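You operate a simulated robot arm through the tools that you are given. There is no shell and no other tool. Be economical: measure what you need, move in short steps, check, and stop when the job is done.

Carry out the task below with a simulated robot arm. There is one attempt and no reset: what you move stays moved.

## Task
Fit the green ink pad in the press and ink the press.
Fine: the blue ink pad goes on the bench; the new one ends under the press.
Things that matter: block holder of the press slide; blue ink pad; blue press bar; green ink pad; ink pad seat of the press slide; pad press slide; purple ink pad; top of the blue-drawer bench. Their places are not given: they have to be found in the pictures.

It is judged by the outcome, as a careful person would: the job done as asked, and still so three seconds after it is handed in. It fails if anything else is knocked over, pushed out of place, dropped, spilled or broken.

## Robot
A 7-joint arm with a two-finger parallel gripper, fixed in place. Base frame: the origin is at the foot of the arm, x ahead of it, y to its left, z up; the work surface is at about z = 820. Lengths are in mm, angles in rad, forces in N, time in s.
With the tool pointing down near the work surface it reaches from about 300 to 700 mm from the base axis. Its first joint turns from -1.152 to 1.152 rad. Payload 1.57 kg.
The tool frame sits at the grasp point between the pads (the TCP): z along the fingers, y along the line on which they close. The tips reach 30 mm beyond it. The gripper opens to 110 mm. The fingers are 24 mm wide and 12 mm thick; the gripper's body (48 by 112 mm) begins 78 mm behind the TCP.
Orientation is that of the tool frame in the base frame, as a unit quaternion [x, y, z, w]. With the fingers straight down and closing along the base's y, the tool's x points along the base's -x, its y along +y and its z along -z.

## Interface
- The arm moves only by the tool arm_command. Its argument "targets" is a list of rows, each an object of numbers (a shift or turn left out is 0, a gripper value left out holds the last): "dx", "dy", "dz": the shift along the base's x, y, z in units of 100 mm (1.0 is 100 mm); "rx", "ry", "rz": the turn, a rotation vector about the base's x, y, z in units of 60 degrees (1.0 is 60 degrees); "hand": the gripper command, from -1 (fully open) to 1 (shut), values between in proportion. In form: [{"dx": .., "dy": .., "dz": .., "rx": .., "ry": .., "rz": .., "hand": ..}, ...]. A call has 1 to 8 rows; each row is the pose to reach, as a shift and turn from the pose commanded when the call began. A call with a number of a shift or a turn outside -1 to 1 is refused whole. A row lasts 0.2 s, in which the tool goes at most 50 mm and 0.15 rad; a call with a longer step from one row to the next is refused whole, and so is a gripper value outside its range. Where a pose cannot be reached the arm comes as near as it can. A force on the tool above 40 N (or 10 N above the force at the start of the call, whichever is more), or a blocked arm, ends the call early, and 0.2 s more pass. Each finger travels about 108 mm/s and halts on what it meets, pressing with about 39 N; the grip force reading is that of the motor and also rises with nothing between the fingers. The clock runs only during rows and for 0.2 s after the last one: add rows that repeat a pose to give the fingers time. The reply holds the time, the measured pose of the TCP, the force on the tool along the base axes, the opening and the grip force, in the units named above and with some noise, with the torque about the TCP (base axes, N m) and any sound that the robot's microphone picked up.
- Cameras (640 x 400 px; columns grow to the right, rows downward): "scene" is fixed at [155.5, -386.7, 1400]; the picture's right is [0.85, -0.52, 0.00], its down [-0.31, -0.51, -0.80] and it looks along [0.42, 0.68, -0.60] (base axes); focal length 272 px, centre (320, 200). "wrist" rides on the gripper at [70, 16, -141] in the tool frame; the picture's right is [-0.23, 0.97, 0.00], its down [-0.86, -0.20, -0.48] and it looks along [-0.47, -0.11, 0.88] (tool axes); focal length 222 px, centre (320, 200).
- grab_frame(camera): a new picture of that camera. It takes no simulated time.
- probe_pixels(camera, pixels): for up to 12 pixels [column, row] of the newest picture of that camera ("zoom" is the newest enlarged one), the place [x, y, z] in the base frame of the surface seen there, good to about 2 mm. It takes no simulated time.
- zoom(camera, box): a new picture of the part [left, top, right, bottom] of that camera's present view, enlarged. It takes no simulated time.
- job_done(): hands the job in; it is judged then, once.

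Go step by step. Measure first, check grasps and placings, and put right what went wrong. The budget is 80 turns and 46 pictures, counting those below and the enlarged ones. Unless the task says otherwise, let go and move clear before handing in, and close with one line.

The tools are called by a JSON object that holds its "name" and its "arguments". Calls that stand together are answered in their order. arm_command: Moves the arm, as the interface text tells. Its arguments: {"type":"object","properties":{"targets":{"type":"array"}},"required":["targets"]} The other tools are called the same way: grab_frame (camera) takes a picture; probe_pixels (camera, pixels) gives the place of the surface under pixels of a picture; zoom (camera, box) takes an enlarged picture of a part of a camera's view; job_done () hands the job in.

At the start:

```text
time: 0.0
ee_pos: [343.7, 11.4, 1242.7]
tcp_rot: [0.0, 1.0, 0.0, 0.0]
ft_force: [-0.3, 0.1, 0.2]
ft_torque: [0.01, 0.0, 0.03]
finger_gap: 110.2
finger_force: 0.0
```

scene: 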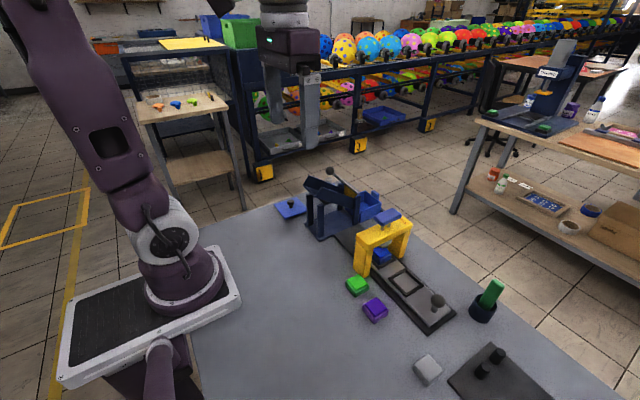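
wrist: 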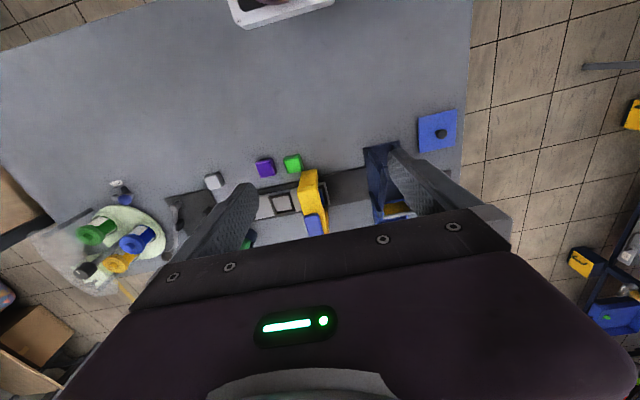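

The scene shows a yellow press over a slide near (390,250), with green pad at (357,285), purple at (375,310) and a blue pad in or under the press. I'll enlarge it.

{"name": "zoom", "arguments": {"camera": "scene", "box": [270, 160, 510, 340]}}

{"name": "zoom", "arguments": {"camera": "wrist", "box": [160, 90, 480, 290]}}

```text
2.22 times, centred on (390, 250) of scene
```

zoom: 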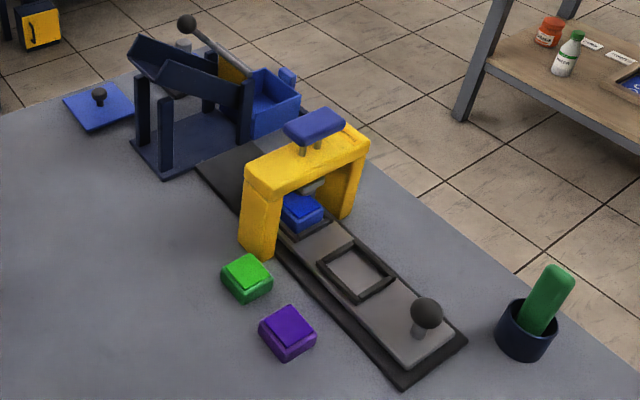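

```text
2.00 times, centred on (320, 190) of wrist
```

zoom: 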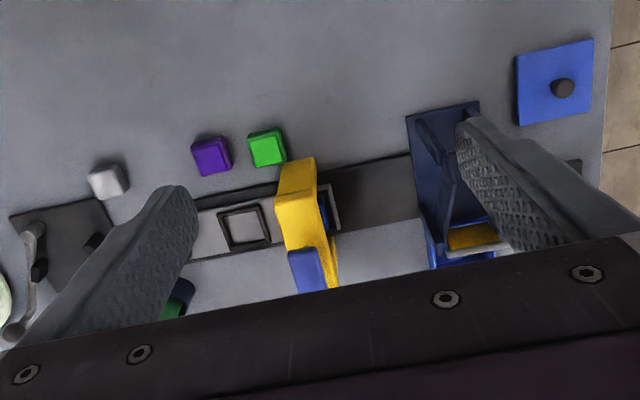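

The blue pad sits in the slide under the yellow press, and the frame nearer the knob is the empty block holder. I'll probe the key points.

{"name": "zoom", "arguments": {"camera": "scene", "box": [300, 190, 460, 340]}}

{"name": "probe_pixels", "arguments": {"camera": "wrist", "pixels": [[293, 163], [265, 167], [281, 203], [324, 193], [350, 195], [300, 185], [313, 222], [178, 205], [214, 181], [240, 150], [270, 225], [262, 205]]}}

```text
2.67 times, centred on (380, 265) of scene
```

zoom: 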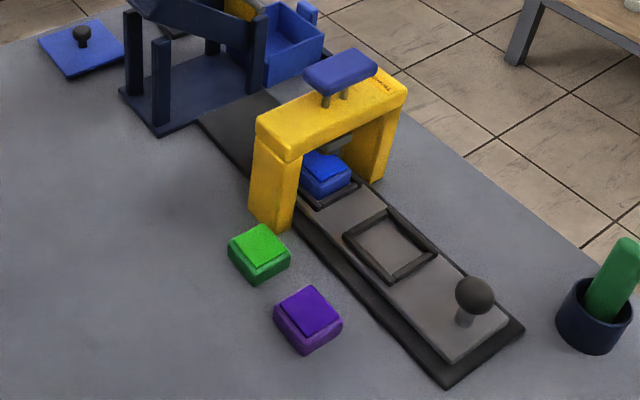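

```text
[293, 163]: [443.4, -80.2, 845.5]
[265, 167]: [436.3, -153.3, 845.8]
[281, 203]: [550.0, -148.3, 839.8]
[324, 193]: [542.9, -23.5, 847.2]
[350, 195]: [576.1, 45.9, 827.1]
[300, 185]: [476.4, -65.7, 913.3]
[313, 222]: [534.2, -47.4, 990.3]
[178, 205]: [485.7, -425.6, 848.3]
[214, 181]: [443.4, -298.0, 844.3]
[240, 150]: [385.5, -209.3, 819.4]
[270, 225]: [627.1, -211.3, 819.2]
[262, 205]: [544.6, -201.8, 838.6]
```

{"name": "probe_pixels", "arguments": {"camera": "zoom", "pixels": [[474, 296], [449, 384], [524, 326], [505, 315], [452, 360], [388, 248], [352, 207], [328, 170], [282, 140], [390, 90], [340, 68], [215, 120]]}}

{"name": "zoom", "arguments": {"camera": "scene", "box": [345, 205, 425, 285]}}

```text
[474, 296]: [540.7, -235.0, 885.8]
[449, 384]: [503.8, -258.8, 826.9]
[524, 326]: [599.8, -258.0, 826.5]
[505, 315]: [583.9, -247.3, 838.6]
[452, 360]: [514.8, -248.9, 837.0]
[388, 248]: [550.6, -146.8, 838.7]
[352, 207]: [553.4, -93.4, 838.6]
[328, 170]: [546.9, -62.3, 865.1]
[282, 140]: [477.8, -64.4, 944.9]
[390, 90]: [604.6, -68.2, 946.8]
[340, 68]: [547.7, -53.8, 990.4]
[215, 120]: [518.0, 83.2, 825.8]
```

```text
5.00 times, centred on (385, 245) of scene
```

zoom: 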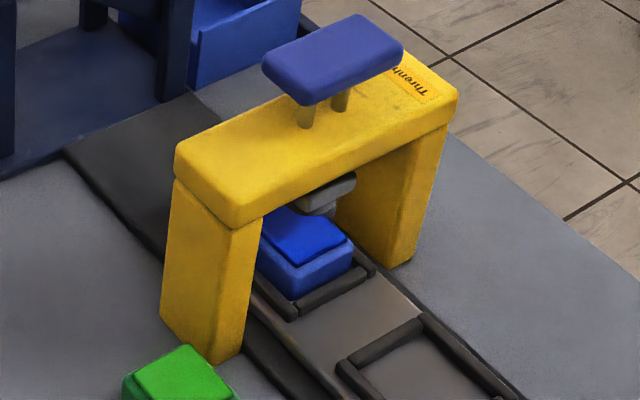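

The slide runs along y, centred at x≈549, with the knob near (545,-228,880). The pad at y≈-45 will come out on the +y side. I'll measure the stand and the pad edges.

{"name": "probe_pixels", "arguments": {"camera": "zoom", "pixels": [[320, 262], [262, 240], [350, 250], [297, 293], [295, 312], [374, 270], [65, 150], [190, 92], [165, 180], [235, 215], [180, 372], [330, 188]]}}

{"name": "probe_pixels", "arguments": {"camera": "wrist", "pixels": [[283, 158], [298, 154], [302, 168], [287, 173], [256, 160], [272, 158], [276, 174], [260, 177], [366, 150], [397, 143], [372, 200], [330, 203]]}}

{"name": "zoom", "arguments": {"camera": "scene", "box": [280, 160, 400, 250]}}

```text
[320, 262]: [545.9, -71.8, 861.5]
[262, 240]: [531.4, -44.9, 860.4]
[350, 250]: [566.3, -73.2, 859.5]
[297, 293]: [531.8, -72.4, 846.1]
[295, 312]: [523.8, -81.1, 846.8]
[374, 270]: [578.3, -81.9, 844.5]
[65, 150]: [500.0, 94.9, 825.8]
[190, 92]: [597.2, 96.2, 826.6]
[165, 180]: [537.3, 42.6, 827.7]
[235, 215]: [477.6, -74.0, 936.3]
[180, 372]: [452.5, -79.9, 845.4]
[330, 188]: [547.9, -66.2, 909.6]
```

```text
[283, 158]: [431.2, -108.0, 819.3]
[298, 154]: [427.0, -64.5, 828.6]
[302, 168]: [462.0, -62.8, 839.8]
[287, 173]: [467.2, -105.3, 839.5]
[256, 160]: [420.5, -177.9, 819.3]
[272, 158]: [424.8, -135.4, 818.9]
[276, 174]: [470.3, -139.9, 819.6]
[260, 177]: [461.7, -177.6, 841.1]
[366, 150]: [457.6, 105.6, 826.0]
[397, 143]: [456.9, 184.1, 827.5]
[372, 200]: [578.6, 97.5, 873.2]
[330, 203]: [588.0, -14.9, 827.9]
```

```text
4.44 times, centred on (340, 205) of scene
```

zoom: 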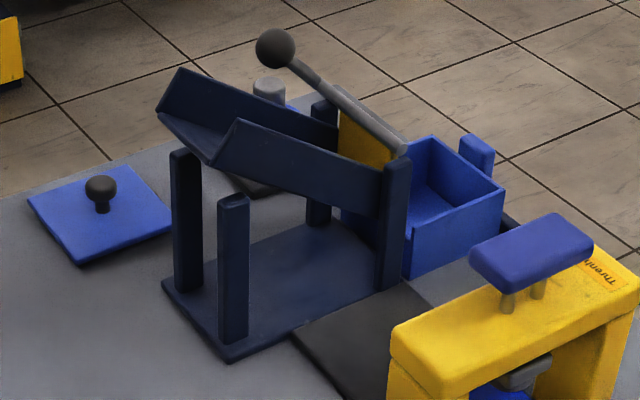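

{"name": "probe_pixels", "arguments": {"camera": "zoom", "pixels": [[232, 205], [397, 170], [390, 280], [240, 130], [370, 180], [415, 150], [470, 210], [405, 148], [228, 355], [490, 160], [275, 48], [450, 150]]}}

{"name": "arm_command", "arguments": {"targets": [{"rz": 0.1, "dx": 0.1, "dy": -0.3}, {"rz": 0.2, "dx": 0.3, "dy": -0.6}, {"rz": 0.3, "dx": 0.5, "dy": -0.9}, {"rz": 0.4, "dx": 0.7, "dy": -1.0}, {"rz": 0.5, "dx": 0.9, "dy": -1.0}, {"rz": 0.6, "dx": 1.0, "dy": -1.0}, {"rz": 0.7, "dx": 1.0, "dy": -1.0}, {"rz": 0.8, "dx": 1.0, "dy": -1.0}]}}

```text
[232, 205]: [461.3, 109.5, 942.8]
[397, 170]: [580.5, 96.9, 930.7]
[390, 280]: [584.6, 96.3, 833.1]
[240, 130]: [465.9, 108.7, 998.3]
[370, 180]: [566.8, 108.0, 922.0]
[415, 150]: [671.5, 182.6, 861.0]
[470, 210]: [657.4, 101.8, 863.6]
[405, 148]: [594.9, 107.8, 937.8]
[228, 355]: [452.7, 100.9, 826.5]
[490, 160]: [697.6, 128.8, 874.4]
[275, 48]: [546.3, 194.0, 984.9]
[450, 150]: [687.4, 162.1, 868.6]
```

```text
time: 1.8
ee_pos: [443.6, -87.7, 1242.9]
tcp_rot: [-0.407, 0.913, 0.0, 0.0]
ft_force: [0.4, 0.9, 0.1]
ft_torque: [0.01, -0.04, 0.0]
finger_gap: 109.9
finger_force: 0.0
```

The slide has free travel up to y≈96 and the stand rises beyond that. I'll finish turning to +90° with the camera on the -y side and go toward the knob.

{"name": "arm_command", "arguments": {"targets": [{"rz": 0.1, "dx": 0.2, "dy": -0.2, "dz": -0.3}, {"rz": 0.2, "dx": 0.4, "dy": -0.4, "dz": -0.6}, {"rz": 0.3, "dx": 0.6, "dy": -0.7, "dz": -0.9}, {"rz": 0.4, "dx": 0.8, "dy": -1.0, "dz": -1.0}, {"rz": 0.5, "dx": 1.0, "dy": -1.0, "dz": -1.0}, {"rz": 0.6, "dx": 1.0, "dy": -1.0, "dz": -1.0}, {"rz": 0.7, "dx": 1.0, "dy": -1.0, "dz": -1.0}]}}

{"name": "grab_frame", "arguments": {"camera": "wrist"}}

```text
time: 3.4
ee_pos: [544.1, -187.9, 1142.6]
tcp_rot: [0.708, -0.707, 0.001, 0.0]
ft_force: [-1.2, -0.2, -0.1]
ft_torque: [0.03, -0.01, 0.0]
finger_gap: 109.7
finger_force: 0.0
```

```text
38 pictures are left
```

wrist: 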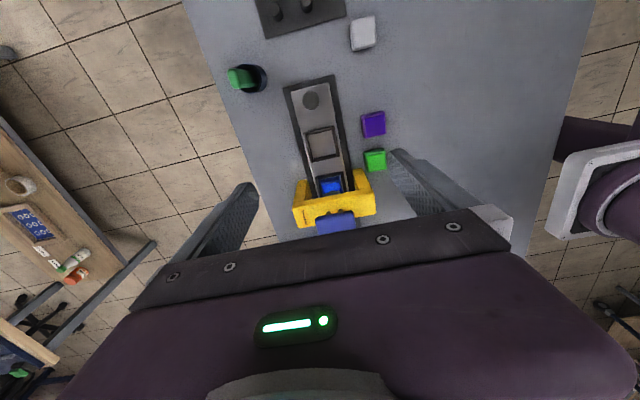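

Clear view: the knob is at (312,100). I'll enlarge it and probe the knob and the green pad.

{"name": "zoom", "arguments": {"camera": "wrist", "box": [260, 70, 420, 240]}}

{"name": "probe_pixels", "arguments": {"camera": "wrist", "pixels": [[311, 100], [304, 100], [319, 100], [311, 93], [311, 107], [375, 160], [332, 186]]}}

```text
2.35 times, centred on (340, 155) of wrist
```

zoom: 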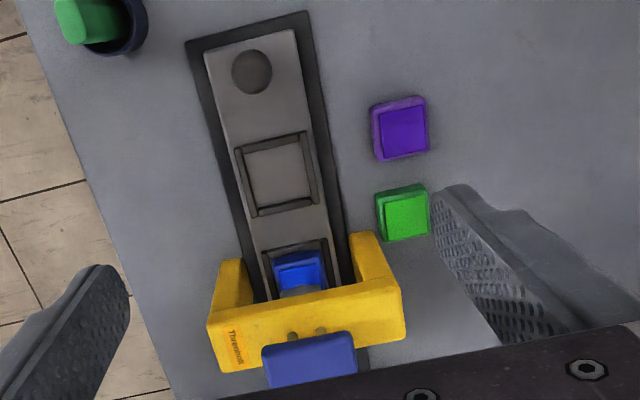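

```text
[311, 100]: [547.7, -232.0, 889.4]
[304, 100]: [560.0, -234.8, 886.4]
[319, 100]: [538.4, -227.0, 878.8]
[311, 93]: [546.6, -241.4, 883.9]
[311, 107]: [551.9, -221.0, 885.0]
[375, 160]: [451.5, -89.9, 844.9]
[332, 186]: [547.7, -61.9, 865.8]
```

The knob centre is about (549,-230) with its top at z 889. I'll descend over it with the fingers open, in two moves.

{"name": "arm_command", "arguments": {"targets": [{"dx": 0.05, "dy": -0.2, "dz": -0.3}, {"dx": 0.05, "dy": -0.42, "dz": -0.6}, {"dx": 0.05, "dy": -0.42, "dz": -1.0}]}}

{"name": "arm_command", "arguments": {"targets": [{"dz": -0.4}, {"dz": -0.8}, {"dz": -1.0}]}}

{"name": "grab_frame", "arguments": {"camera": "wrist"}}

```text
time: 4.2
ee_pos: [547.6, -231.7, 1042.2]
tcp_rot: [0.707, -0.707, 0.001, 0.0]
ft_force: [-0.4, 0.3, 0.3]
ft_torque: [0.04, 0.02, 0.02]
finger_gap: 110.2
finger_force: 0.0
```

```text
time: 5.0
ee_pos: [548.8, -231.5, 944.3]
tcp_rot: [0.708, -0.706, 0.0, 0.0]
ft_force: [-0.1, -0.9, 0.1]
ft_torque: [0.02, 0.05, -0.02]
finger_gap: 110.2
finger_force: 0.1
```

```text
36 pictures are left
```

wrist: 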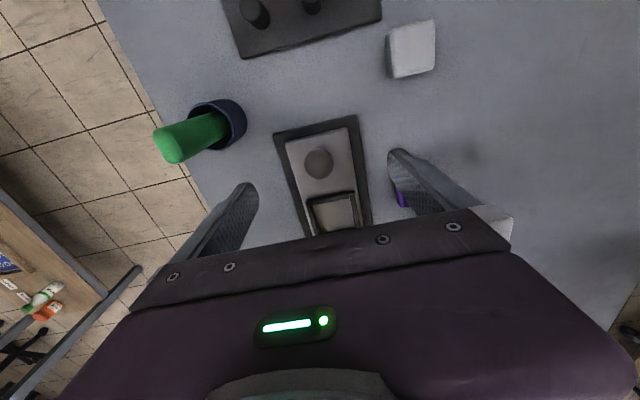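

Before lowering I'll check how close the cup is to the left finger.

{"name": "probe_pixels", "arguments": {"camera": "wrist", "pixels": [[215, 110], [240, 110], [240, 130], [185, 137], [225, 147], [318, 163]]}}

```text
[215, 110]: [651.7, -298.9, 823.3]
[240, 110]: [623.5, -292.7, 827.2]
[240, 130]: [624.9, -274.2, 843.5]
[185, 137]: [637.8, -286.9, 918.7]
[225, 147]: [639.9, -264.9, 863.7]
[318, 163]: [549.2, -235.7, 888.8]
```

The cup is clear (y below -264, x above 620). I'll close to about 60 mm, lower, and grip the knob.

{"name": "arm_command", "arguments": {"targets": [{"hand": -0.1}, {"dz": -0.3, "hand": -0.1}, {"dz": -0.66, "hand": -0.1}, {"dz": -0.66, "hand": 1}, {"dz": -0.66, "hand": 1}, {"dz": -0.66, "hand": 1}]}}

```text
time: 6.4
ee_pos: [550.5, -231.8, 878.3]
tcp_rot: [-0.707, 0.707, 0.001, 0.0]
ft_force: [3.3, -1.0, -2.5]
ft_torque: [-0.37, -0.05, -0.02]
finger_gap: 29.2
finger_force: 38.9
```

The knob is gripped (gap 29 mm). Now I'll push the slide +y in small steps by about 94 mm, watching the force.

{"name": "arm_command", "arguments": {"targets": [{"dy": 0.1, "hand": 1}, {"dy": 0.25}, {"dy": 0.4}, {"dy": 0.55}, {"dy": 0.7}, {"dy": 0.8}, {"dy": 0.88}, {"dy": 0.94}]}}

{"name": "zoom", "arguments": {"camera": "scene", "box": [300, 190, 460, 340]}}

```text
time: 8.2
ee_pos: [549.5, -135.9, 877.6]
tcp_rot: [-0.707, 0.707, -0.002, 0.0]
ft_force: [4.5, -4.1, 23.3]
ft_torque: [0.54, -0.03, 0.02]
finger_gap: 29.1
finger_force: 38.7
```

```text
2.67 times, centred on (380, 265) of scene
```

zoom: 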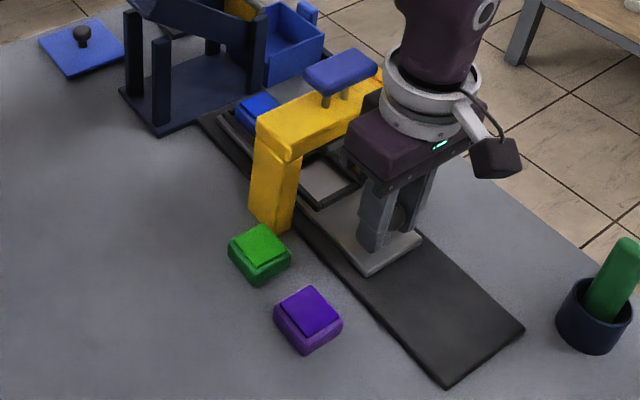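

The slide moved about 95 mm and the blue pad shows beyond the press at (258,108). I'll release, back up and begin turning the tool around.

{"name": "arm_command", "arguments": {"targets": [{"hand": -0.1}, {"hand": -0.1}, {"hand": -0.1}, {"dz": 0.3}, {"dz": 0.6}, {"dz": 1.0}]}}

{"name": "arm_command", "arguments": {"targets": [{"dz": 0.4}, {"dz": 0.8, "rz": -0.1}, {"dz": 1.0, "rz": -0.24}, {"dz": 1.0, "rz": -0.38}, {"dz": 1.0, "rz": -0.52}, {"dz": 1.0, "rz": -0.66}, {"dz": 1.0, "rz": -0.8}, {"dz": 1.0, "rz": -0.94}]}}

{"name": "arm_command", "arguments": {"targets": [{"rz": -0.14, "dy": 0.2}, {"rz": -0.28, "dy": 0.4}, {"rz": -0.42, "dy": 0.7}, {"rz": -0.56, "dy": 1.0}, {"rz": -0.7, "dy": 1.0}, {"rz": -0.84, "dy": 1.0}, {"rz": -0.98, "dy": 1.0}]}}

{"name": "arm_command", "arguments": {"targets": [{"rz": -0.14, "dy": 0.2}, {"rz": -0.28, "dy": 0.4}, {"rz": -0.42, "dy": 0.6}, {"rz": -0.56, "dy": 0.76}, {"rz": -0.7, "dy": 0.76}, {"rz": -0.84, "dy": 0.76}, {"rz": -0.98, "dy": 0.76}, {"rz": -1.0, "dy": 0.76}]}}

{"name": "grab_frame", "arguments": {"camera": "wrist"}}

```text
time: 9.6
ee_pos: [547.6, -136.3, 977.5]
tcp_rot: [0.707, -0.707, 0.0, 0.0]
ft_force: [0.3, -0.1, -0.3]
ft_torque: [-0.01, -0.02, 0.01]
finger_gap: 60.6
finger_force: 0.1
```

```text
time: 11.4
ee_pos: [549.1, -135.4, 1076.9]
tcp_rot: [-0.288, 0.958, 0.0, 0.001]
ft_force: [-0.1, -0.7, -0.6]
ft_torque: [0.0, 0.02, 0.02]
finger_gap: 60.4
finger_force: 0.0
```

```text
time: 13.0
ee_pos: [548.0, -36.8, 1077.0]
tcp_rot: [0.219, 0.976, 0.0, 0.0]
ft_force: [-0.2, 0.4, -0.2]
ft_torque: [0.01, 0.0, -0.01]
finger_gap: 60.5
finger_force: 0.1
```

```text
time: 14.8
ee_pos: [548.3, 39.8, 1077.3]
tcp_rot: [0.677, 0.736, 0.0, 0.0]
ft_force: [0.3, -0.3, 0.9]
ft_torque: [0.0, -0.01, -0.04]
finger_gap: 60.4
finger_force: 0.0
```

```text
34 pictures are left
```

wrist: 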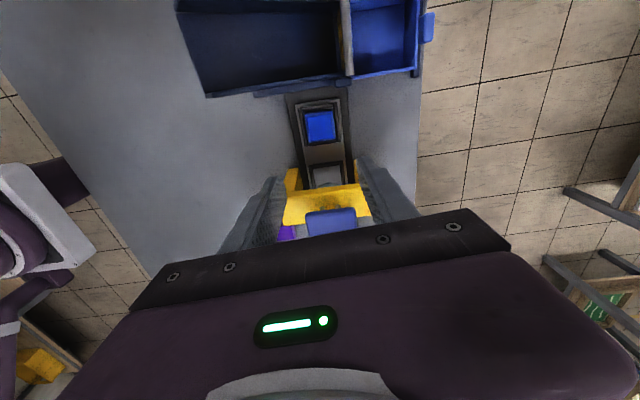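

The blue pad sits in its seat at (321,126), and the tool is 5° short of -90°. I'll probe the pad, seat and holder from an enlarged view.

{"name": "zoom", "arguments": {"camera": "wrist", "box": [270, 80, 380, 190]}}

{"name": "probe_pixels", "arguments": {"camera": "wrist", "pixels": [[321, 126], [308, 127], [334, 127], [321, 114], [321, 138], [303, 127], [340, 127], [318, 104], [323, 145], [288, 95], [330, 210], [322, 180]]}}

```text
3.64 times, centred on (325, 135) of wrist
```

zoom: 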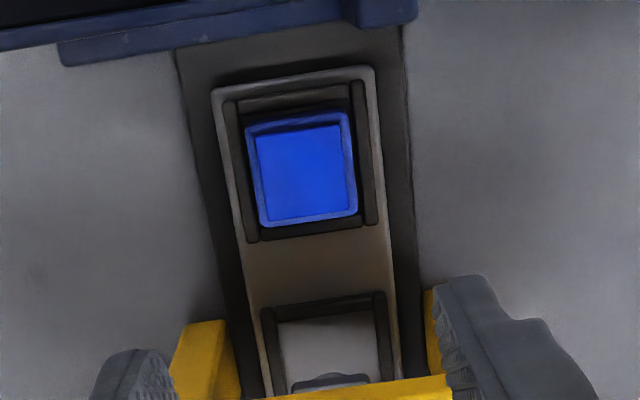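

```text
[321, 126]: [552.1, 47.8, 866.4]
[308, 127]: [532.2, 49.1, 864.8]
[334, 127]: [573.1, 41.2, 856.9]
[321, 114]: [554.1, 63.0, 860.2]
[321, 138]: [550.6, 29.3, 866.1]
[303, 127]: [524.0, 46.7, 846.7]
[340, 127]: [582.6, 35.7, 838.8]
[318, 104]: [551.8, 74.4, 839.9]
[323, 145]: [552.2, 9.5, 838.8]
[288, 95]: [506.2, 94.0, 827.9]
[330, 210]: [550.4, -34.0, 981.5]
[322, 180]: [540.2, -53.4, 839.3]
```

{"name": "probe_pixels", "arguments": {"camera": "zoom", "pixels": [[250, 170], [355, 165], [300, 117], [310, 222], [300, 170], [245, 125], [348, 113], [262, 226], [357, 212], [232, 170], [370, 160], [310, 232]]}}

{"name": "arm_command", "arguments": {"targets": [{"rz": -0.08, "dx": 0.02, "dy": 0.05, "dz": -0.3}, {"rz": -0.08, "dx": 0.02, "dy": 0.05, "dz": -0.7}]}}

{"name": "zoom", "arguments": {"camera": "scene", "box": [280, 130, 440, 280]}}

```text
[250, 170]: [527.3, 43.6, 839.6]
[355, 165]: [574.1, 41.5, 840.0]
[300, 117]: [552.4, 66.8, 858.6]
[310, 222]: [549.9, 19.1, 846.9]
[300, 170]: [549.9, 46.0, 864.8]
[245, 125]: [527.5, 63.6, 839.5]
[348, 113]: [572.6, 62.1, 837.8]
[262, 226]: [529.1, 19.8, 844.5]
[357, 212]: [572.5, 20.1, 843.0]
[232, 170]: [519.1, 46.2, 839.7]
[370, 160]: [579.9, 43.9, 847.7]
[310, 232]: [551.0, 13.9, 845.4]
```

```text
time: 15.4
ee_pos: [551.9, 43.9, 1005.6]
tcp_rot: [0.707, 0.707, 0.0, 0.0]
ft_force: [-0.3, 0.5, 0.1]
ft_torque: [-0.01, 0.02, -0.01]
finger_gap: 60.5
finger_force: 0.1
```

```text
2.67 times, centred on (360, 205) of scene
```

zoom: 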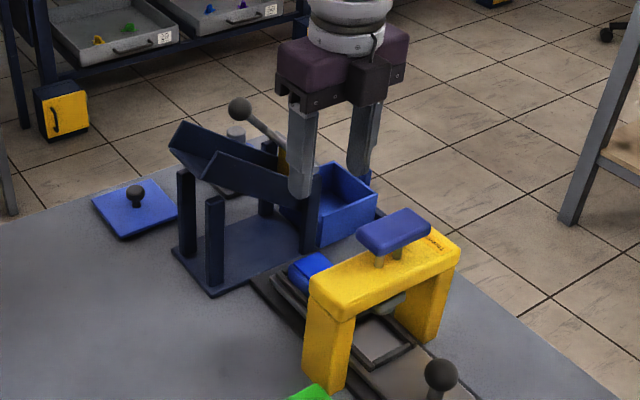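

Aligned above the pad at about (551,44), with the camera side clear of the stand. I'll lower to z≈882, keeping the tips above the seat rim (847), and grip.

{"name": "arm_command", "arguments": {"targets": [{"dz": -0.4}, {"dz": -0.8}, {"dz": -1.0}]}}

{"name": "arm_command", "arguments": {"targets": [{"dz": -0.12}, {"dz": -0.25}, {"dz": -0.25, "hand": 0.6}, {"dz": -0.25, "hand": 0.6}, {"dz": -0.25, "hand": 0.6}]}}

{"name": "grab_frame", "arguments": {"camera": "wrist"}}

```text
time: 16.2
ee_pos: [552.4, 41.9, 903.6]
tcp_rot: [0.708, 0.706, 0.0, -0.001]
ft_force: [-1.0, 0.3, 0.0]
ft_torque: [-0.01, -0.03, -0.01]
finger_gap: 60.5
finger_force: 0.0
```

```text
time: 17.4
ee_pos: [551.5, 43.2, 881.5]
tcp_rot: [0.708, 0.707, 0.0, 0.0]
ft_force: [-0.6, -0.1, 3.1]
ft_torque: [0.03, 0.06, 0.0]
finger_gap: 42.8
finger_force: 39.7
```

```text
31 pictures are left
```

wrist: 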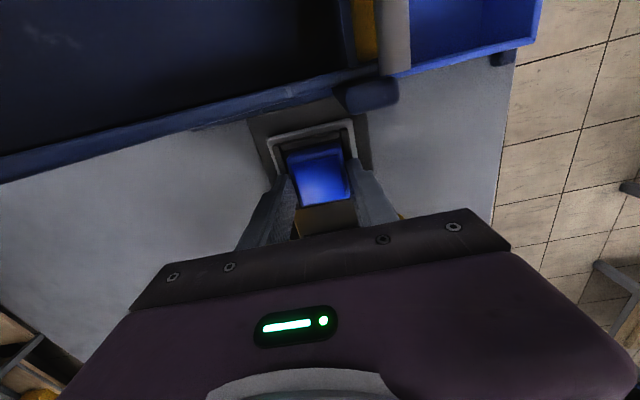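

The pad is gripped (gap 42.8). I'll lift it straight up.

{"name": "arm_command", "arguments": {"targets": [{"dz": 0.1, "hand": 1}, {"dz": 0.3}, {"dz": 0.6}, {"dz": 1.0}]}}

{"name": "zoom", "arguments": {"camera": "scene", "box": [280, 130, 440, 280]}}

```text
time: 18.4
ee_pos: [551.6, 43.8, 982.2]
tcp_rot: [0.707, 0.707, 0.001, -0.001]
ft_force: [0.0, 0.2, -0.4]
ft_torque: [-0.02, -0.07, 0.01]
finger_gap: 42.7
finger_force: 39.1
```

```text
2.67 times, centred on (360, 205) of scene
```

zoom: 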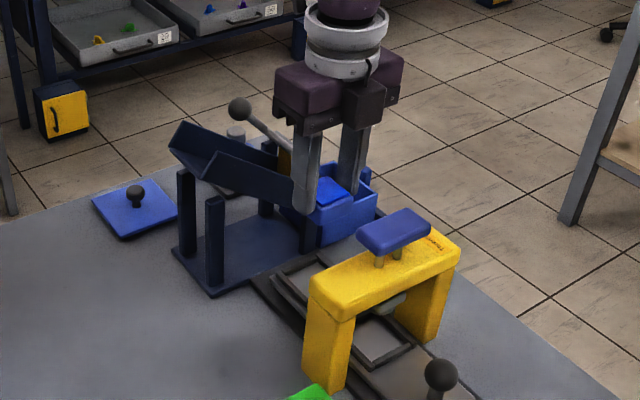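

The blue pad is out and held. I'll carry it to free bench at about (400,20) and lower it to TCP z≈861.

{"name": "arm_command", "arguments": {"targets": [{"dx": -0.4}, {"dx": -0.8, "dy": -0.1}, {"dx": -1.0, "dy": -0.24}]}}

{"name": "arm_command", "arguments": {"targets": [{"dx": -0.4}, {"dx": -0.5, "dz": -0.4}, {"dx": -0.5, "dz": -0.8}, {"dx": -0.5, "dz": -1.0}]}}

{"name": "arm_command", "arguments": {"targets": [{"dz": -0.1}, {"dz": -0.17}, {"dz": -0.2}]}}

{"name": "grab_frame", "arguments": {"camera": "scene"}}

```text
time: 19.2
ee_pos: [449.2, 20.5, 981.7]
tcp_rot: [0.707, 0.707, 0.0, 0.0]
ft_force: [-0.8, -0.6, -1.1]
ft_torque: [-0.02, 0.0, 0.01]
finger_gap: 42.6
finger_force: 39.1
```

```text
time: 20.2
ee_pos: [400.0, 21.9, 881.2]
tcp_rot: [0.707, 0.707, 0.0, 0.0]
ft_force: [0.3, -0.2, -0.3]
ft_torque: [0.0, 0.01, -0.04]
finger_gap: 43.0
finger_force: 39.3
```

```text
time: 21.0
ee_pos: [400.9, 20.8, 862.1]
tcp_rot: [0.707, 0.707, 0.0, 0.0]
ft_force: [0.4, -0.1, -0.5]
ft_torque: [0.0, 0.04, -0.03]
finger_gap: 42.7
finger_force: 39.1
```

```text
29 pictures are left
```

scene: 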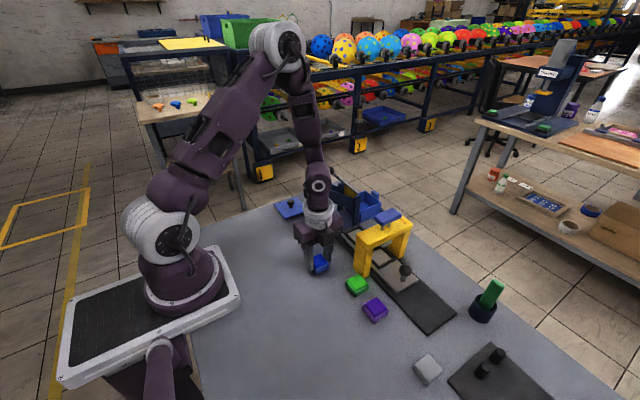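

Nothing touching yet; I'll go down in 1 mm steps until contact, then check the force.

{"name": "arm_command", "arguments": {"targets": [{"dz": -0.01}, {"dz": -0.02}, {"dz": -0.02}]}}

```text
time: 21.8
ee_pos: [400.1, 20.2, 860.8]
tcp_rot: [0.707, 0.707, -0.001, 0.0]
ft_force: [-2.5, 1.5, 13.9]
ft_torque: [0.04, 0.11, -0.03]
finger_gap: 43.0
finger_force: 38.5
```

Contact (about 14 N up), so the pad is on the bench. I'll release and rise, then go toward the green pad.

{"name": "arm_command", "arguments": {"targets": [{"dz": 0.0, "hand": 0.0}, {"hand": -0.1}, {"hand": -0.1}, {"dz": 0.3}, {"dz": 0.7}, {"dz": 1.0}]}}

{"name": "arm_command", "arguments": {"targets": [{"dz": 0.3}, {"dz": 0.6, "dy": -0.3}, {"dz": 0.6, "dy": -0.7, "dx": 0.2}, {"dz": 0.6, "dy": -1.0, "dx": 0.4}]}}

{"name": "grab_frame", "arguments": {"camera": "wrist"}}

{"name": "zoom", "arguments": {"camera": "scene", "box": [290, 220, 410, 330]}}

```text
time: 23.2
ee_pos: [400.0, 19.6, 960.0]
tcp_rot: [0.707, 0.707, 0.0, 0.0]
ft_force: [-0.1, 0.2, -0.5]
ft_torque: [0.02, -0.02, 0.01]
finger_gap: 60.6
finger_force: 0.1
```

```text
time: 24.2
ee_pos: [439.5, -77.1, 1021.5]
tcp_rot: [0.707, 0.707, 0.0, 0.0]
ft_force: [0.4, -0.5, 0.3]
ft_torque: [0.0, 0.02, -0.01]
finger_gap: 60.8
finger_force: 0.0
```

```text
28 pictures are left
```

wrist: 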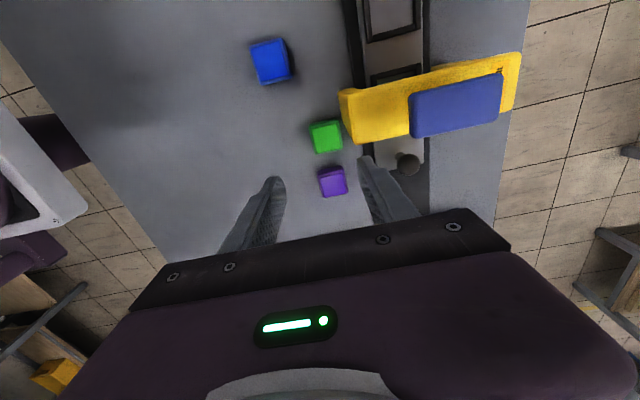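

```text
3.64 times, centred on (350, 275) of scene
```

zoom: 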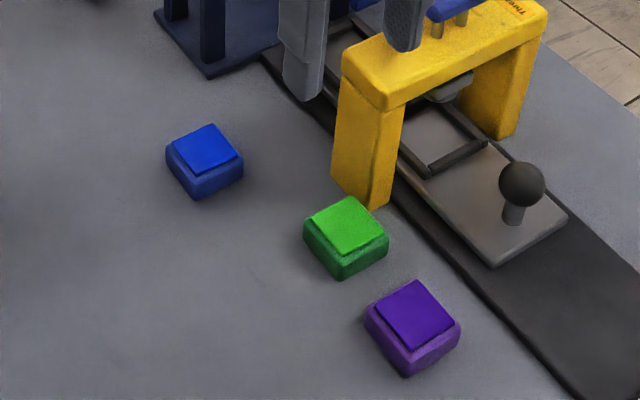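

The blue pad rests flat on the bench. Next I'll measure the green pad's outline and yaw, at (326,136), and its gap to the yellow leg.

{"name": "zoom", "arguments": {"camera": "wrist", "box": [290, 90, 370, 210]}}

```text
3.33 times, centred on (330, 150) of wrist
```

zoom: 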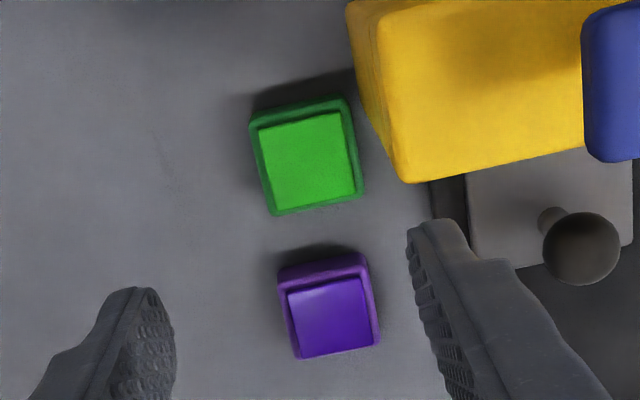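

{"name": "probe_pixels", "arguments": {"camera": "zoom", "pixels": [[261, 134], [342, 115], [355, 192], [275, 206], [308, 160], [251, 128], [344, 101], [362, 190], [373, 95], [405, 175], [330, 315], [350, 270]]}}

```text
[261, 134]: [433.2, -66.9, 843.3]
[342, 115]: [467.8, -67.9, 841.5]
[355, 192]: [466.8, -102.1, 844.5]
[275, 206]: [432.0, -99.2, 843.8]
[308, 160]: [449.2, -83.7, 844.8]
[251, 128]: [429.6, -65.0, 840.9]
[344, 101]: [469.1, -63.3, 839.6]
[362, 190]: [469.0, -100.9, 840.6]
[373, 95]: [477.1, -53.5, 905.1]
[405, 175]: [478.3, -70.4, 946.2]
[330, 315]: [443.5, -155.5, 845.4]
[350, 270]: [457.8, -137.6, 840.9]
```

The green pad spans x 429–470, y -105 to -63. The yellow arch starts at x≈477, so I'll grip along y with the tool shifted 6 mm to -x. First I'll turn +90° at height.

{"name": "arm_command", "arguments": {"targets": [{"rz": 0.14}, {"rz": 0.28}, {"rz": 0.42}, {"rz": 0.56}, {"rz": 0.7}, {"rz": 0.84}, {"rz": 0.98}]}}

{"name": "arm_command", "arguments": {"targets": [{"rz": 0.14}, {"rz": 0.28}, {"rz": 0.42}, {"rz": 0.52}, {"rz": 0.52}]}}

{"name": "grab_frame", "arguments": {"camera": "wrist"}}

```text
time: 25.8
ee_pos: [443.4, -80.0, 1019.1]
tcp_rot: [0.267, 0.964, 0.0, 0.0]
ft_force: [-0.4, 0.2, 0.4]
ft_torque: [-0.02, 0.0, 0.0]
finger_gap: 60.7
finger_force: 0.0
```

```text
time: 27.0
ee_pos: [441.8, -80.1, 1019.4]
tcp_rot: [-0.001, 1.0, 0.0, 0.0]
ft_force: [0.0, 0.1, -0.3]
ft_torque: [0.03, 0.01, 0.02]
finger_gap: 60.5
finger_force: 0.1
```

```text
25 pictures are left
```

wrist: 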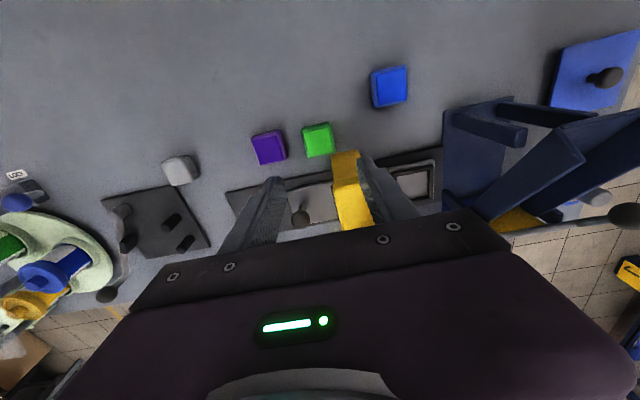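

Now at (442,-80). I'll move to (443,-84) and descend to z≈861, the same grip height as the blue pad.

{"name": "arm_command", "arguments": {"targets": [{"dx": 0.01, "dy": -0.04, "dz": -0.3}, {"dx": 0.01, "dy": -0.04, "dz": -0.7}, {"dx": 0.01, "dy": -0.04, "dz": -1.0}]}}

{"name": "arm_command", "arguments": {"targets": [{"dz": -0.2}, {"dz": -0.4}, {"dz": -0.4}]}}

{"name": "zoom", "arguments": {"camera": "wrist", "box": [240, 80, 400, 220]}}

{"name": "zoom", "arguments": {"camera": "scene", "box": [310, 220, 430, 330]}}

```text
time: 27.8
ee_pos: [442.3, -82.4, 918.6]
tcp_rot: [0.0, 1.0, 0.0, -0.001]
ft_force: [-0.4, -0.8, -0.2]
ft_torque: [0.03, 0.02, -0.03]
finger_gap: 60.2
finger_force: 0.1
```

```text
time: 28.6
ee_pos: [441.6, -83.0, 877.7]
tcp_rot: [0.0, 1.0, 0.0, 0.001]
ft_force: [0.2, 0.6, -0.7]
ft_torque: [0.03, -0.02, 0.01]
finger_gap: 60.4
finger_force: 0.1
```

```text
2.86 times, centred on (320, 150) of wrist
```

zoom: 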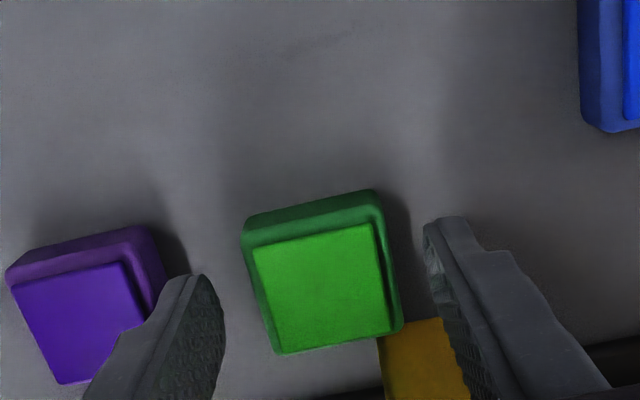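

```text
3.64 times, centred on (370, 275) of scene
```

zoom: 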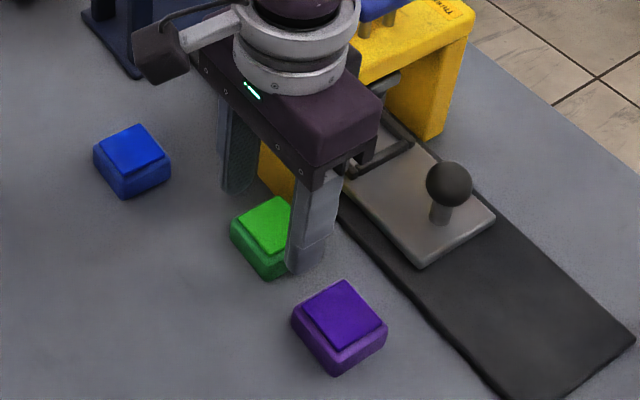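

The fingers straddle the green pad and clear the purple one and the arch. I'll lower 16 mm and close.

{"name": "arm_command", "arguments": {"targets": [{"dz": -0.08}, {"dz": -0.165}, {"dz": -0.165, "hand": 0.3}, {"dz": -0.165, "hand": 1}, {"dz": -0.165, "hand": 1}, {"dz": -0.165, "hand": 1}]}}

{"name": "arm_command", "arguments": {"targets": [{"dz": 0.2}, {"dz": 0.5}, {"dz": 0.9}, {"dz": 1.0, "dx": -0.1}]}}

{"name": "grab_frame", "arguments": {"camera": "wrist"}}

```text
time: 29.3
ee_pos: [441.8, -82.0, 865.1]
tcp_rot: [0.0, 1.0, 0.0, 0.002]
ft_force: [-7.4, 1.8, 12.7]
ft_torque: [0.0, -1.09, 0.19]
finger_gap: 43.3
finger_force: 29.1
stopped in row 3: the force on the tool passed its limit at 48 N (the readings are from after the stop); the commanded pose is now the measured one
```

```text
time: 30.3
ee_pos: [434.3, -82.6, 964.6]
tcp_rot: [0.0, 1.0, 0.0, 0.001]
ft_force: [-0.8, -0.3, -1.0]
ft_torque: [-0.01, 0.03, -0.02]
finger_gap: 42.7
finger_force: 39.1
```

```text
22 pictures are left
```

wrist: 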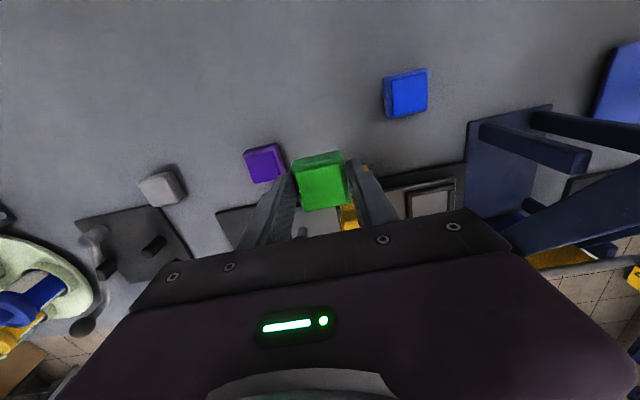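

A 48 N contact stopped the lowering, probably the gripper body against the arch, but the green pad is gripped (42.7) and lifted. I'll check that the press hasn't shifted and how the pad sits.

{"name": "zoom", "arguments": {"camera": "scene", "box": [310, 200, 450, 330]}}

{"name": "zoom", "arguments": {"camera": "wrist", "box": [230, 110, 410, 240]}}

```text
3.08 times, centred on (380, 265) of scene
```

zoom: 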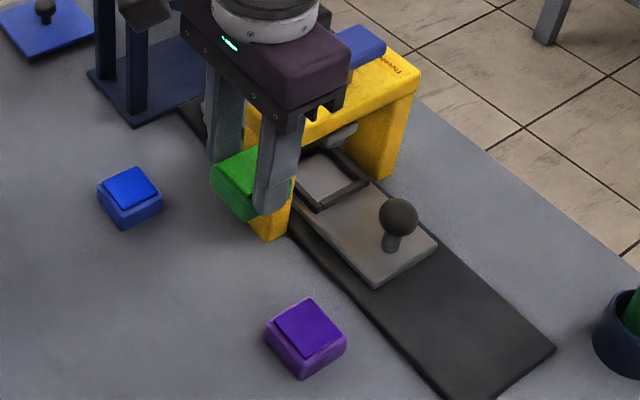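

```text
3.08 times, centred on (320, 175) of wrist
```

zoom: 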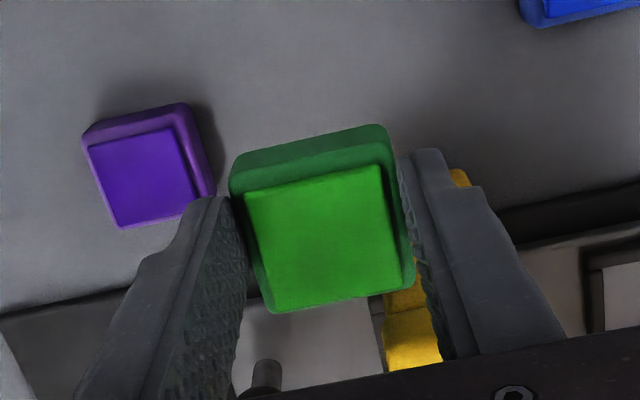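

{"name": "probe_pixels", "arguments": {"camera": "zoom", "pixels": [[255, 200], [375, 175], [270, 300], [390, 285], [320, 240], [315, 140], [330, 305]]}}

{"name": "probe_pixels", "arguments": {"camera": "scene", "pixels": [[350, 223]]}}

```text
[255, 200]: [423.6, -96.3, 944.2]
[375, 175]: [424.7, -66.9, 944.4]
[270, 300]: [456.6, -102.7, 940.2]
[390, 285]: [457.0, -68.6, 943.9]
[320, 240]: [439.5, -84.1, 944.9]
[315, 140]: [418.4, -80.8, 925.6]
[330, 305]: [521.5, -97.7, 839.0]
```

```text
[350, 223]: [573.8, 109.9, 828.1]
```

The pad is held level: its top is 20 mm below the TCP and its centre 6.5 mm to +x. I'll raise it, move to y≈50 and turn back -90°.

{"name": "arm_command", "arguments": {"targets": [{"dz": 0.3}, {"dz": 0.5, "dy": 0.3}, {"dz": 0.5, "dy": 0.7}, {"dz": 0.5, "dy": 1.0}]}}

{"name": "arm_command", "arguments": {"targets": [{"rz": -0.14, "dy": 0.1}, {"rz": -0.28, "dy": 0.2}, {"rz": -0.42, "dy": 0.3}, {"rz": -0.56, "dy": 0.32}, {"rz": -0.7, "dy": 0.32}, {"rz": -0.84, "dy": 0.32}, {"rz": -0.98, "dy": 0.32}]}}

{"name": "arm_command", "arguments": {"targets": [{"rz": -0.14, "dx": 0.2}, {"rz": -0.28, "dx": 0.4}, {"rz": -0.42, "dx": 0.6}, {"rz": -0.52, "dx": 0.6}, {"rz": -0.52, "dx": 0.6}]}}

{"name": "zoom", "arguments": {"camera": "wrist", "box": [240, 70, 430, 220]}}

```text
time: 31.3
ee_pos: [432.4, 17.2, 1014.1]
tcp_rot: [0.001, 1.0, -0.001, 0.001]
ft_force: [-0.4, -0.1, -0.7]
ft_torque: [0.02, 0.0, 0.0]
finger_gap: 43.0
finger_force: 39.1
```

```text
time: 32.9
ee_pos: [433.6, 50.1, 1014.4]
tcp_rot: [0.492, 0.87, 0.0, 0.001]
ft_force: [-0.4, -0.9, 0.5]
ft_torque: [-0.01, 0.03, 0.01]
finger_gap: 43.1
finger_force: 39.2
```

```text
time: 34.1
ee_pos: [493.6, 48.7, 1015.2]
tcp_rot: [0.708, 0.706, -0.001, 0.001]
ft_force: [1.1, -0.2, -1.3]
ft_torque: [-0.01, 0.04, -0.01]
finger_gap: 43.0
finger_force: 39.2
```

```text
2.67 times, centred on (335, 145) of wrist
```

zoom: 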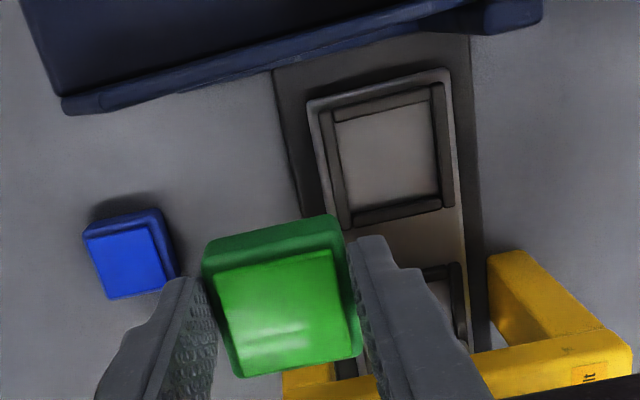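

The empty seat is in full view, so I'll measure its inner rim and the held pad.

{"name": "probe_pixels", "arguments": {"camera": "zoom", "pixels": [[340, 165], [440, 142], [380, 99], [397, 215], [330, 167], [449, 142], [388, 155], [214, 285], [354, 258], [278, 222], [290, 370], [280, 310]]}}

{"name": "probe_pixels", "arguments": {"camera": "zoom", "pixels": [[335, 165], [444, 142], [378, 96], [398, 212], [346, 165], [434, 142], [379, 107], [396, 204], [400, 222], [376, 91], [215, 278], [330, 250]]}}

```text
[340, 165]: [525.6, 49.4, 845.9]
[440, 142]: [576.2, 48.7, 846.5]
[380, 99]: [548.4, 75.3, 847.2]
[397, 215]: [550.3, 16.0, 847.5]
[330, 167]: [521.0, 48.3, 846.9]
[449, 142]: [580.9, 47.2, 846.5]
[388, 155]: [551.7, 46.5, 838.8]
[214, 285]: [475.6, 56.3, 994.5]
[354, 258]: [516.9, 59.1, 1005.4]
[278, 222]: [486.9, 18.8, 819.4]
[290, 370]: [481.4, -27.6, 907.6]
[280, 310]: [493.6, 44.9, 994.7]
```

```text
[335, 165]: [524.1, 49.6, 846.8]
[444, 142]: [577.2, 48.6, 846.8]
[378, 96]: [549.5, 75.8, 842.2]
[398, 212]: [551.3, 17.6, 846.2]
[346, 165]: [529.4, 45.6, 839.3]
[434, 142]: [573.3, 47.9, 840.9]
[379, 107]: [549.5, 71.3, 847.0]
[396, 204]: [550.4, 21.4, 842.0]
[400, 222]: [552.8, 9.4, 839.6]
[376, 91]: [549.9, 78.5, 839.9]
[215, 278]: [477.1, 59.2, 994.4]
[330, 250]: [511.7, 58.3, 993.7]
```

The seat's inner rim is centred near (551,45), and the held pad's centre is about (494,42). I'll shift +57 in x and +2.8 in y, then lower part-way and recheck.

{"name": "arm_command", "arguments": {"targets": [{"dx": 0.3, "dy": 0.028}, {"dx": 0.57, "dy": 0.028}, {"dx": 0.57, "dy": 0.028, "dz": -0.4}, {"dx": 0.57, "dy": 0.028, "dz": -0.8}, {"dx": 0.57, "dy": 0.028, "dz": -1.0}, {"dx": 0.57, "dy": 0.028, "dz": -1.0}]}}

{"name": "zoom", "arguments": {"camera": "wrist", "box": [240, 90, 400, 230]}}

```text
time: 35.5
ee_pos: [548.4, 51.8, 913.4]
tcp_rot: [0.707, 0.707, -0.001, 0.002]
ft_force: [-0.3, -0.5, -0.9]
ft_torque: [0.03, 0.01, 0.01]
finger_gap: 43.1
finger_force: 39.0
```

```text
2.86 times, centred on (320, 160) of wrist
```

zoom: 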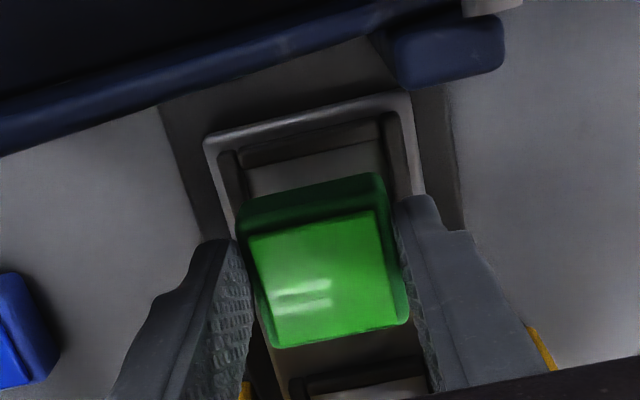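

{"name": "probe_pixels", "arguments": {"camera": "zoom", "pixels": [[252, 270], [390, 250], [315, 222], [335, 325], [320, 270], [230, 165], [390, 145], [320, 145], [300, 190], [405, 260], [247, 200], [382, 178]]}}

```text
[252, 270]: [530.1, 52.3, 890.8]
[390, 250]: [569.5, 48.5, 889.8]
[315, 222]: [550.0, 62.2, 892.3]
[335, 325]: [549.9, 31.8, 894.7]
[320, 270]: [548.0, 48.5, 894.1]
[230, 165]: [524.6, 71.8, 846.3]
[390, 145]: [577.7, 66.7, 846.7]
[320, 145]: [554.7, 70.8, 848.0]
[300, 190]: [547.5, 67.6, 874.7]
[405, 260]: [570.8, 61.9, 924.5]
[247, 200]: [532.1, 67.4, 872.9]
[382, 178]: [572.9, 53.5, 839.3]
```

The pad is within about 1 mm of the seat centre. I'll nudge (+1,-1) and lower gently to contact near z≈886.

{"name": "arm_command", "arguments": {"targets": [{"dx": 0.01, "dy": -0.01, "dz": -0.08}, {"dx": 0.01, "dy": -0.01, "dz": -0.16}, {"dx": 0.01, "dy": -0.01, "dz": -0.22}, {"dx": 0.01, "dy": -0.01, "dz": -0.25}, {"dx": 0.01, "dy": -0.01, "dz": -0.265}]}}

```text
time: 36.7
ee_pos: [551.1, 51.4, 887.4]
tcp_rot: [0.707, 0.707, -0.001, 0.002]
ft_force: [-0.1, -0.2, -0.8]
ft_torque: [0.03, 0.03, 0.0]
finger_gap: 42.8
finger_force: 39.0
```

{"name": "arm_command", "arguments": {"targets": [{"dz": -0.01}, {"dz": -0.02}, {"dz": -0.02}]}}

{"name": "zoom", "arguments": {"camera": "wrist", "box": [240, 90, 400, 230]}}

```text
time: 37.5
ee_pos: [550.8, 50.2, 885.1]
tcp_rot: [0.707, 0.707, -0.002, 0.002]
ft_force: [0.2, 0.1, -1.7]
ft_torque: [0.01, -0.02, -0.03]
finger_gap: 42.9
finger_force: 39.4
```

```text
2.86 times, centred on (320, 160) of wrist
```

zoom: 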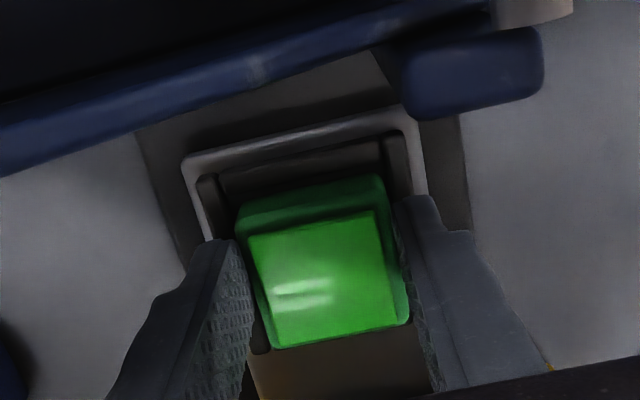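

No contact yet, and the pad sits inside the rim outline. I'll continue down by millimetres.

{"name": "arm_command", "arguments": {"targets": [{"dz": -0.01}, {"dz": -0.02}, {"dz": -0.03}, {"dz": -0.03}]}}

{"name": "probe_pixels", "arguments": {"camera": "zoom", "pixels": [[320, 270], [315, 230], [300, 195], [300, 160], [290, 180], [250, 260], [388, 240], [335, 330]]}}

```text
time: 38.5
ee_pos: [551.0, 51.3, 882.9]
tcp_rot: [0.707, 0.707, -0.001, 0.002]
ft_force: [-4.8, 0.4, 30.5]
ft_torque: [-0.05, 0.13, -0.05]
finger_gap: 43.2
finger_force: 38.7
```

```text
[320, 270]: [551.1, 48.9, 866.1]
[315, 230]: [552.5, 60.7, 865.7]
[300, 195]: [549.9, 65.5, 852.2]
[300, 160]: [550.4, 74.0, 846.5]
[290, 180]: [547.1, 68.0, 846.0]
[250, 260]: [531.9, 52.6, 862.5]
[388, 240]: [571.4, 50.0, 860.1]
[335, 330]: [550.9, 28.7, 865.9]
```

Contact at 30 N with the pad top at about 865, the same as the blue one when seated. I'll release and rise.

{"name": "arm_command", "arguments": {"targets": [{"dz": 0.01, "hand": 0.1}, {"dz": 0.01, "hand": -0.1}, {"dz": 0.01, "hand": -0.1}, {"dz": 0.3}, {"dz": 0.7}, {"dz": 1.0}]}}

{"name": "zoom", "arguments": {"camera": "wrist", "box": [260, 90, 400, 220]}}

```text
time: 39.9
ee_pos: [550.9, 51.2, 982.9]
tcp_rot: [0.707, 0.707, -0.001, 0.002]
ft_force: [0.0, -0.5, -0.6]
ft_torque: [0.0, 0.01, -0.02]
finger_gap: 60.5
finger_force: 0.1
```

```text
3.08 times, centred on (330, 155) of wrist
```

zoom: 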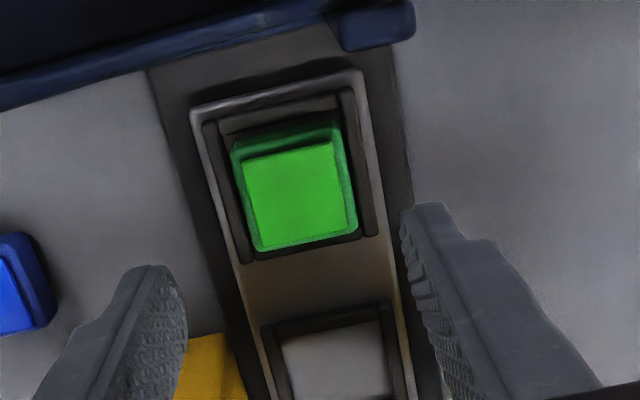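

{"name": "probe_pixels", "arguments": {"camera": "zoom", "pixels": [[255, 170], [335, 155], [265, 240], [345, 225], [300, 195], [305, 250], [290, 140], [310, 257], [285, 122]]}}

```text
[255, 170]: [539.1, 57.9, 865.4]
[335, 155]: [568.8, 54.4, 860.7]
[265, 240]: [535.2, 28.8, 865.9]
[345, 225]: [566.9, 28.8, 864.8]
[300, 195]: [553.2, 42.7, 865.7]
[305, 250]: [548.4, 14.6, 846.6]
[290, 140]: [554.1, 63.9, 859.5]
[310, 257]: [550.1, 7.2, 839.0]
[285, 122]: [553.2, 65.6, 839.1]
```

The pad lies flat (≈865 all over) inside the rim. Now back to the knob with the camera on the -y side: up, turn +180°, move to y≈-136.

{"name": "arm_command", "arguments": {"targets": [{"dz": 0.4}, {"dz": 0.8, "rz": 0.1}, {"dz": 1.0, "rz": 0.24}, {"dz": 1.0, "rz": 0.38}, {"dz": 1.0, "rz": 0.52}, {"dz": 1.0, "rz": 0.66}, {"dz": 1.0, "rz": 0.8}, {"dz": 1.0, "rz": 0.94}]}}

{"name": "arm_command", "arguments": {"targets": [{"rz": 0.14, "dy": -0.2}, {"rz": 0.28, "dy": -0.4}, {"rz": 0.42, "dy": -0.7}, {"rz": 0.56, "dy": -1.0}, {"rz": 0.7, "dy": -1.0}, {"rz": 0.84, "dy": -1.0}, {"rz": 0.98, "dy": -1.0}]}}

{"name": "arm_command", "arguments": {"targets": [{"rz": 0.14, "dy": -0.2}, {"rz": 0.28, "dy": -0.4}, {"rz": 0.42, "dy": -0.7}, {"rz": 0.56, "dy": -0.87}, {"rz": 0.7, "dy": -0.87}, {"rz": 0.84, "dy": -0.87}, {"rz": 0.98, "dy": -0.87}, {"rz": 1.0, "dy": -0.87}]}}

{"name": "grab_frame", "arguments": {"camera": "wrist"}}

```text
time: 41.7
ee_pos: [550.3, 50.7, 1083.1]
tcp_rot: [0.288, 0.958, -0.001, 0.002]
ft_force: [-0.4, -0.9, -0.1]
ft_torque: [-0.01, 0.0, -0.02]
finger_gap: 60.3
finger_force: 0.0
```

```text
time: 43.3
ee_pos: [550.5, -50.5, 1084.1]
tcp_rot: [-0.219, 0.976, 0.0, 0.002]
ft_force: [0.1, -0.5, 0.6]
ft_torque: [-0.02, -0.01, 0.02]
finger_gap: 60.3
finger_force: 0.1
```

```text
time: 45.1
ee_pos: [551.1, -136.8, 1082.5]
tcp_rot: [-0.678, 0.735, 0.0, 0.002]
ft_force: [-0.1, -0.8, -0.3]
ft_torque: [-0.02, -0.02, -0.02]
finger_gap: 60.4
finger_force: 0.0
```

```text
15 pictures are left
```

wrist: 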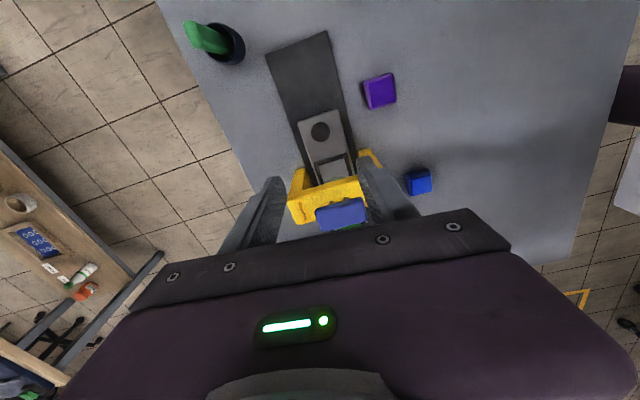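

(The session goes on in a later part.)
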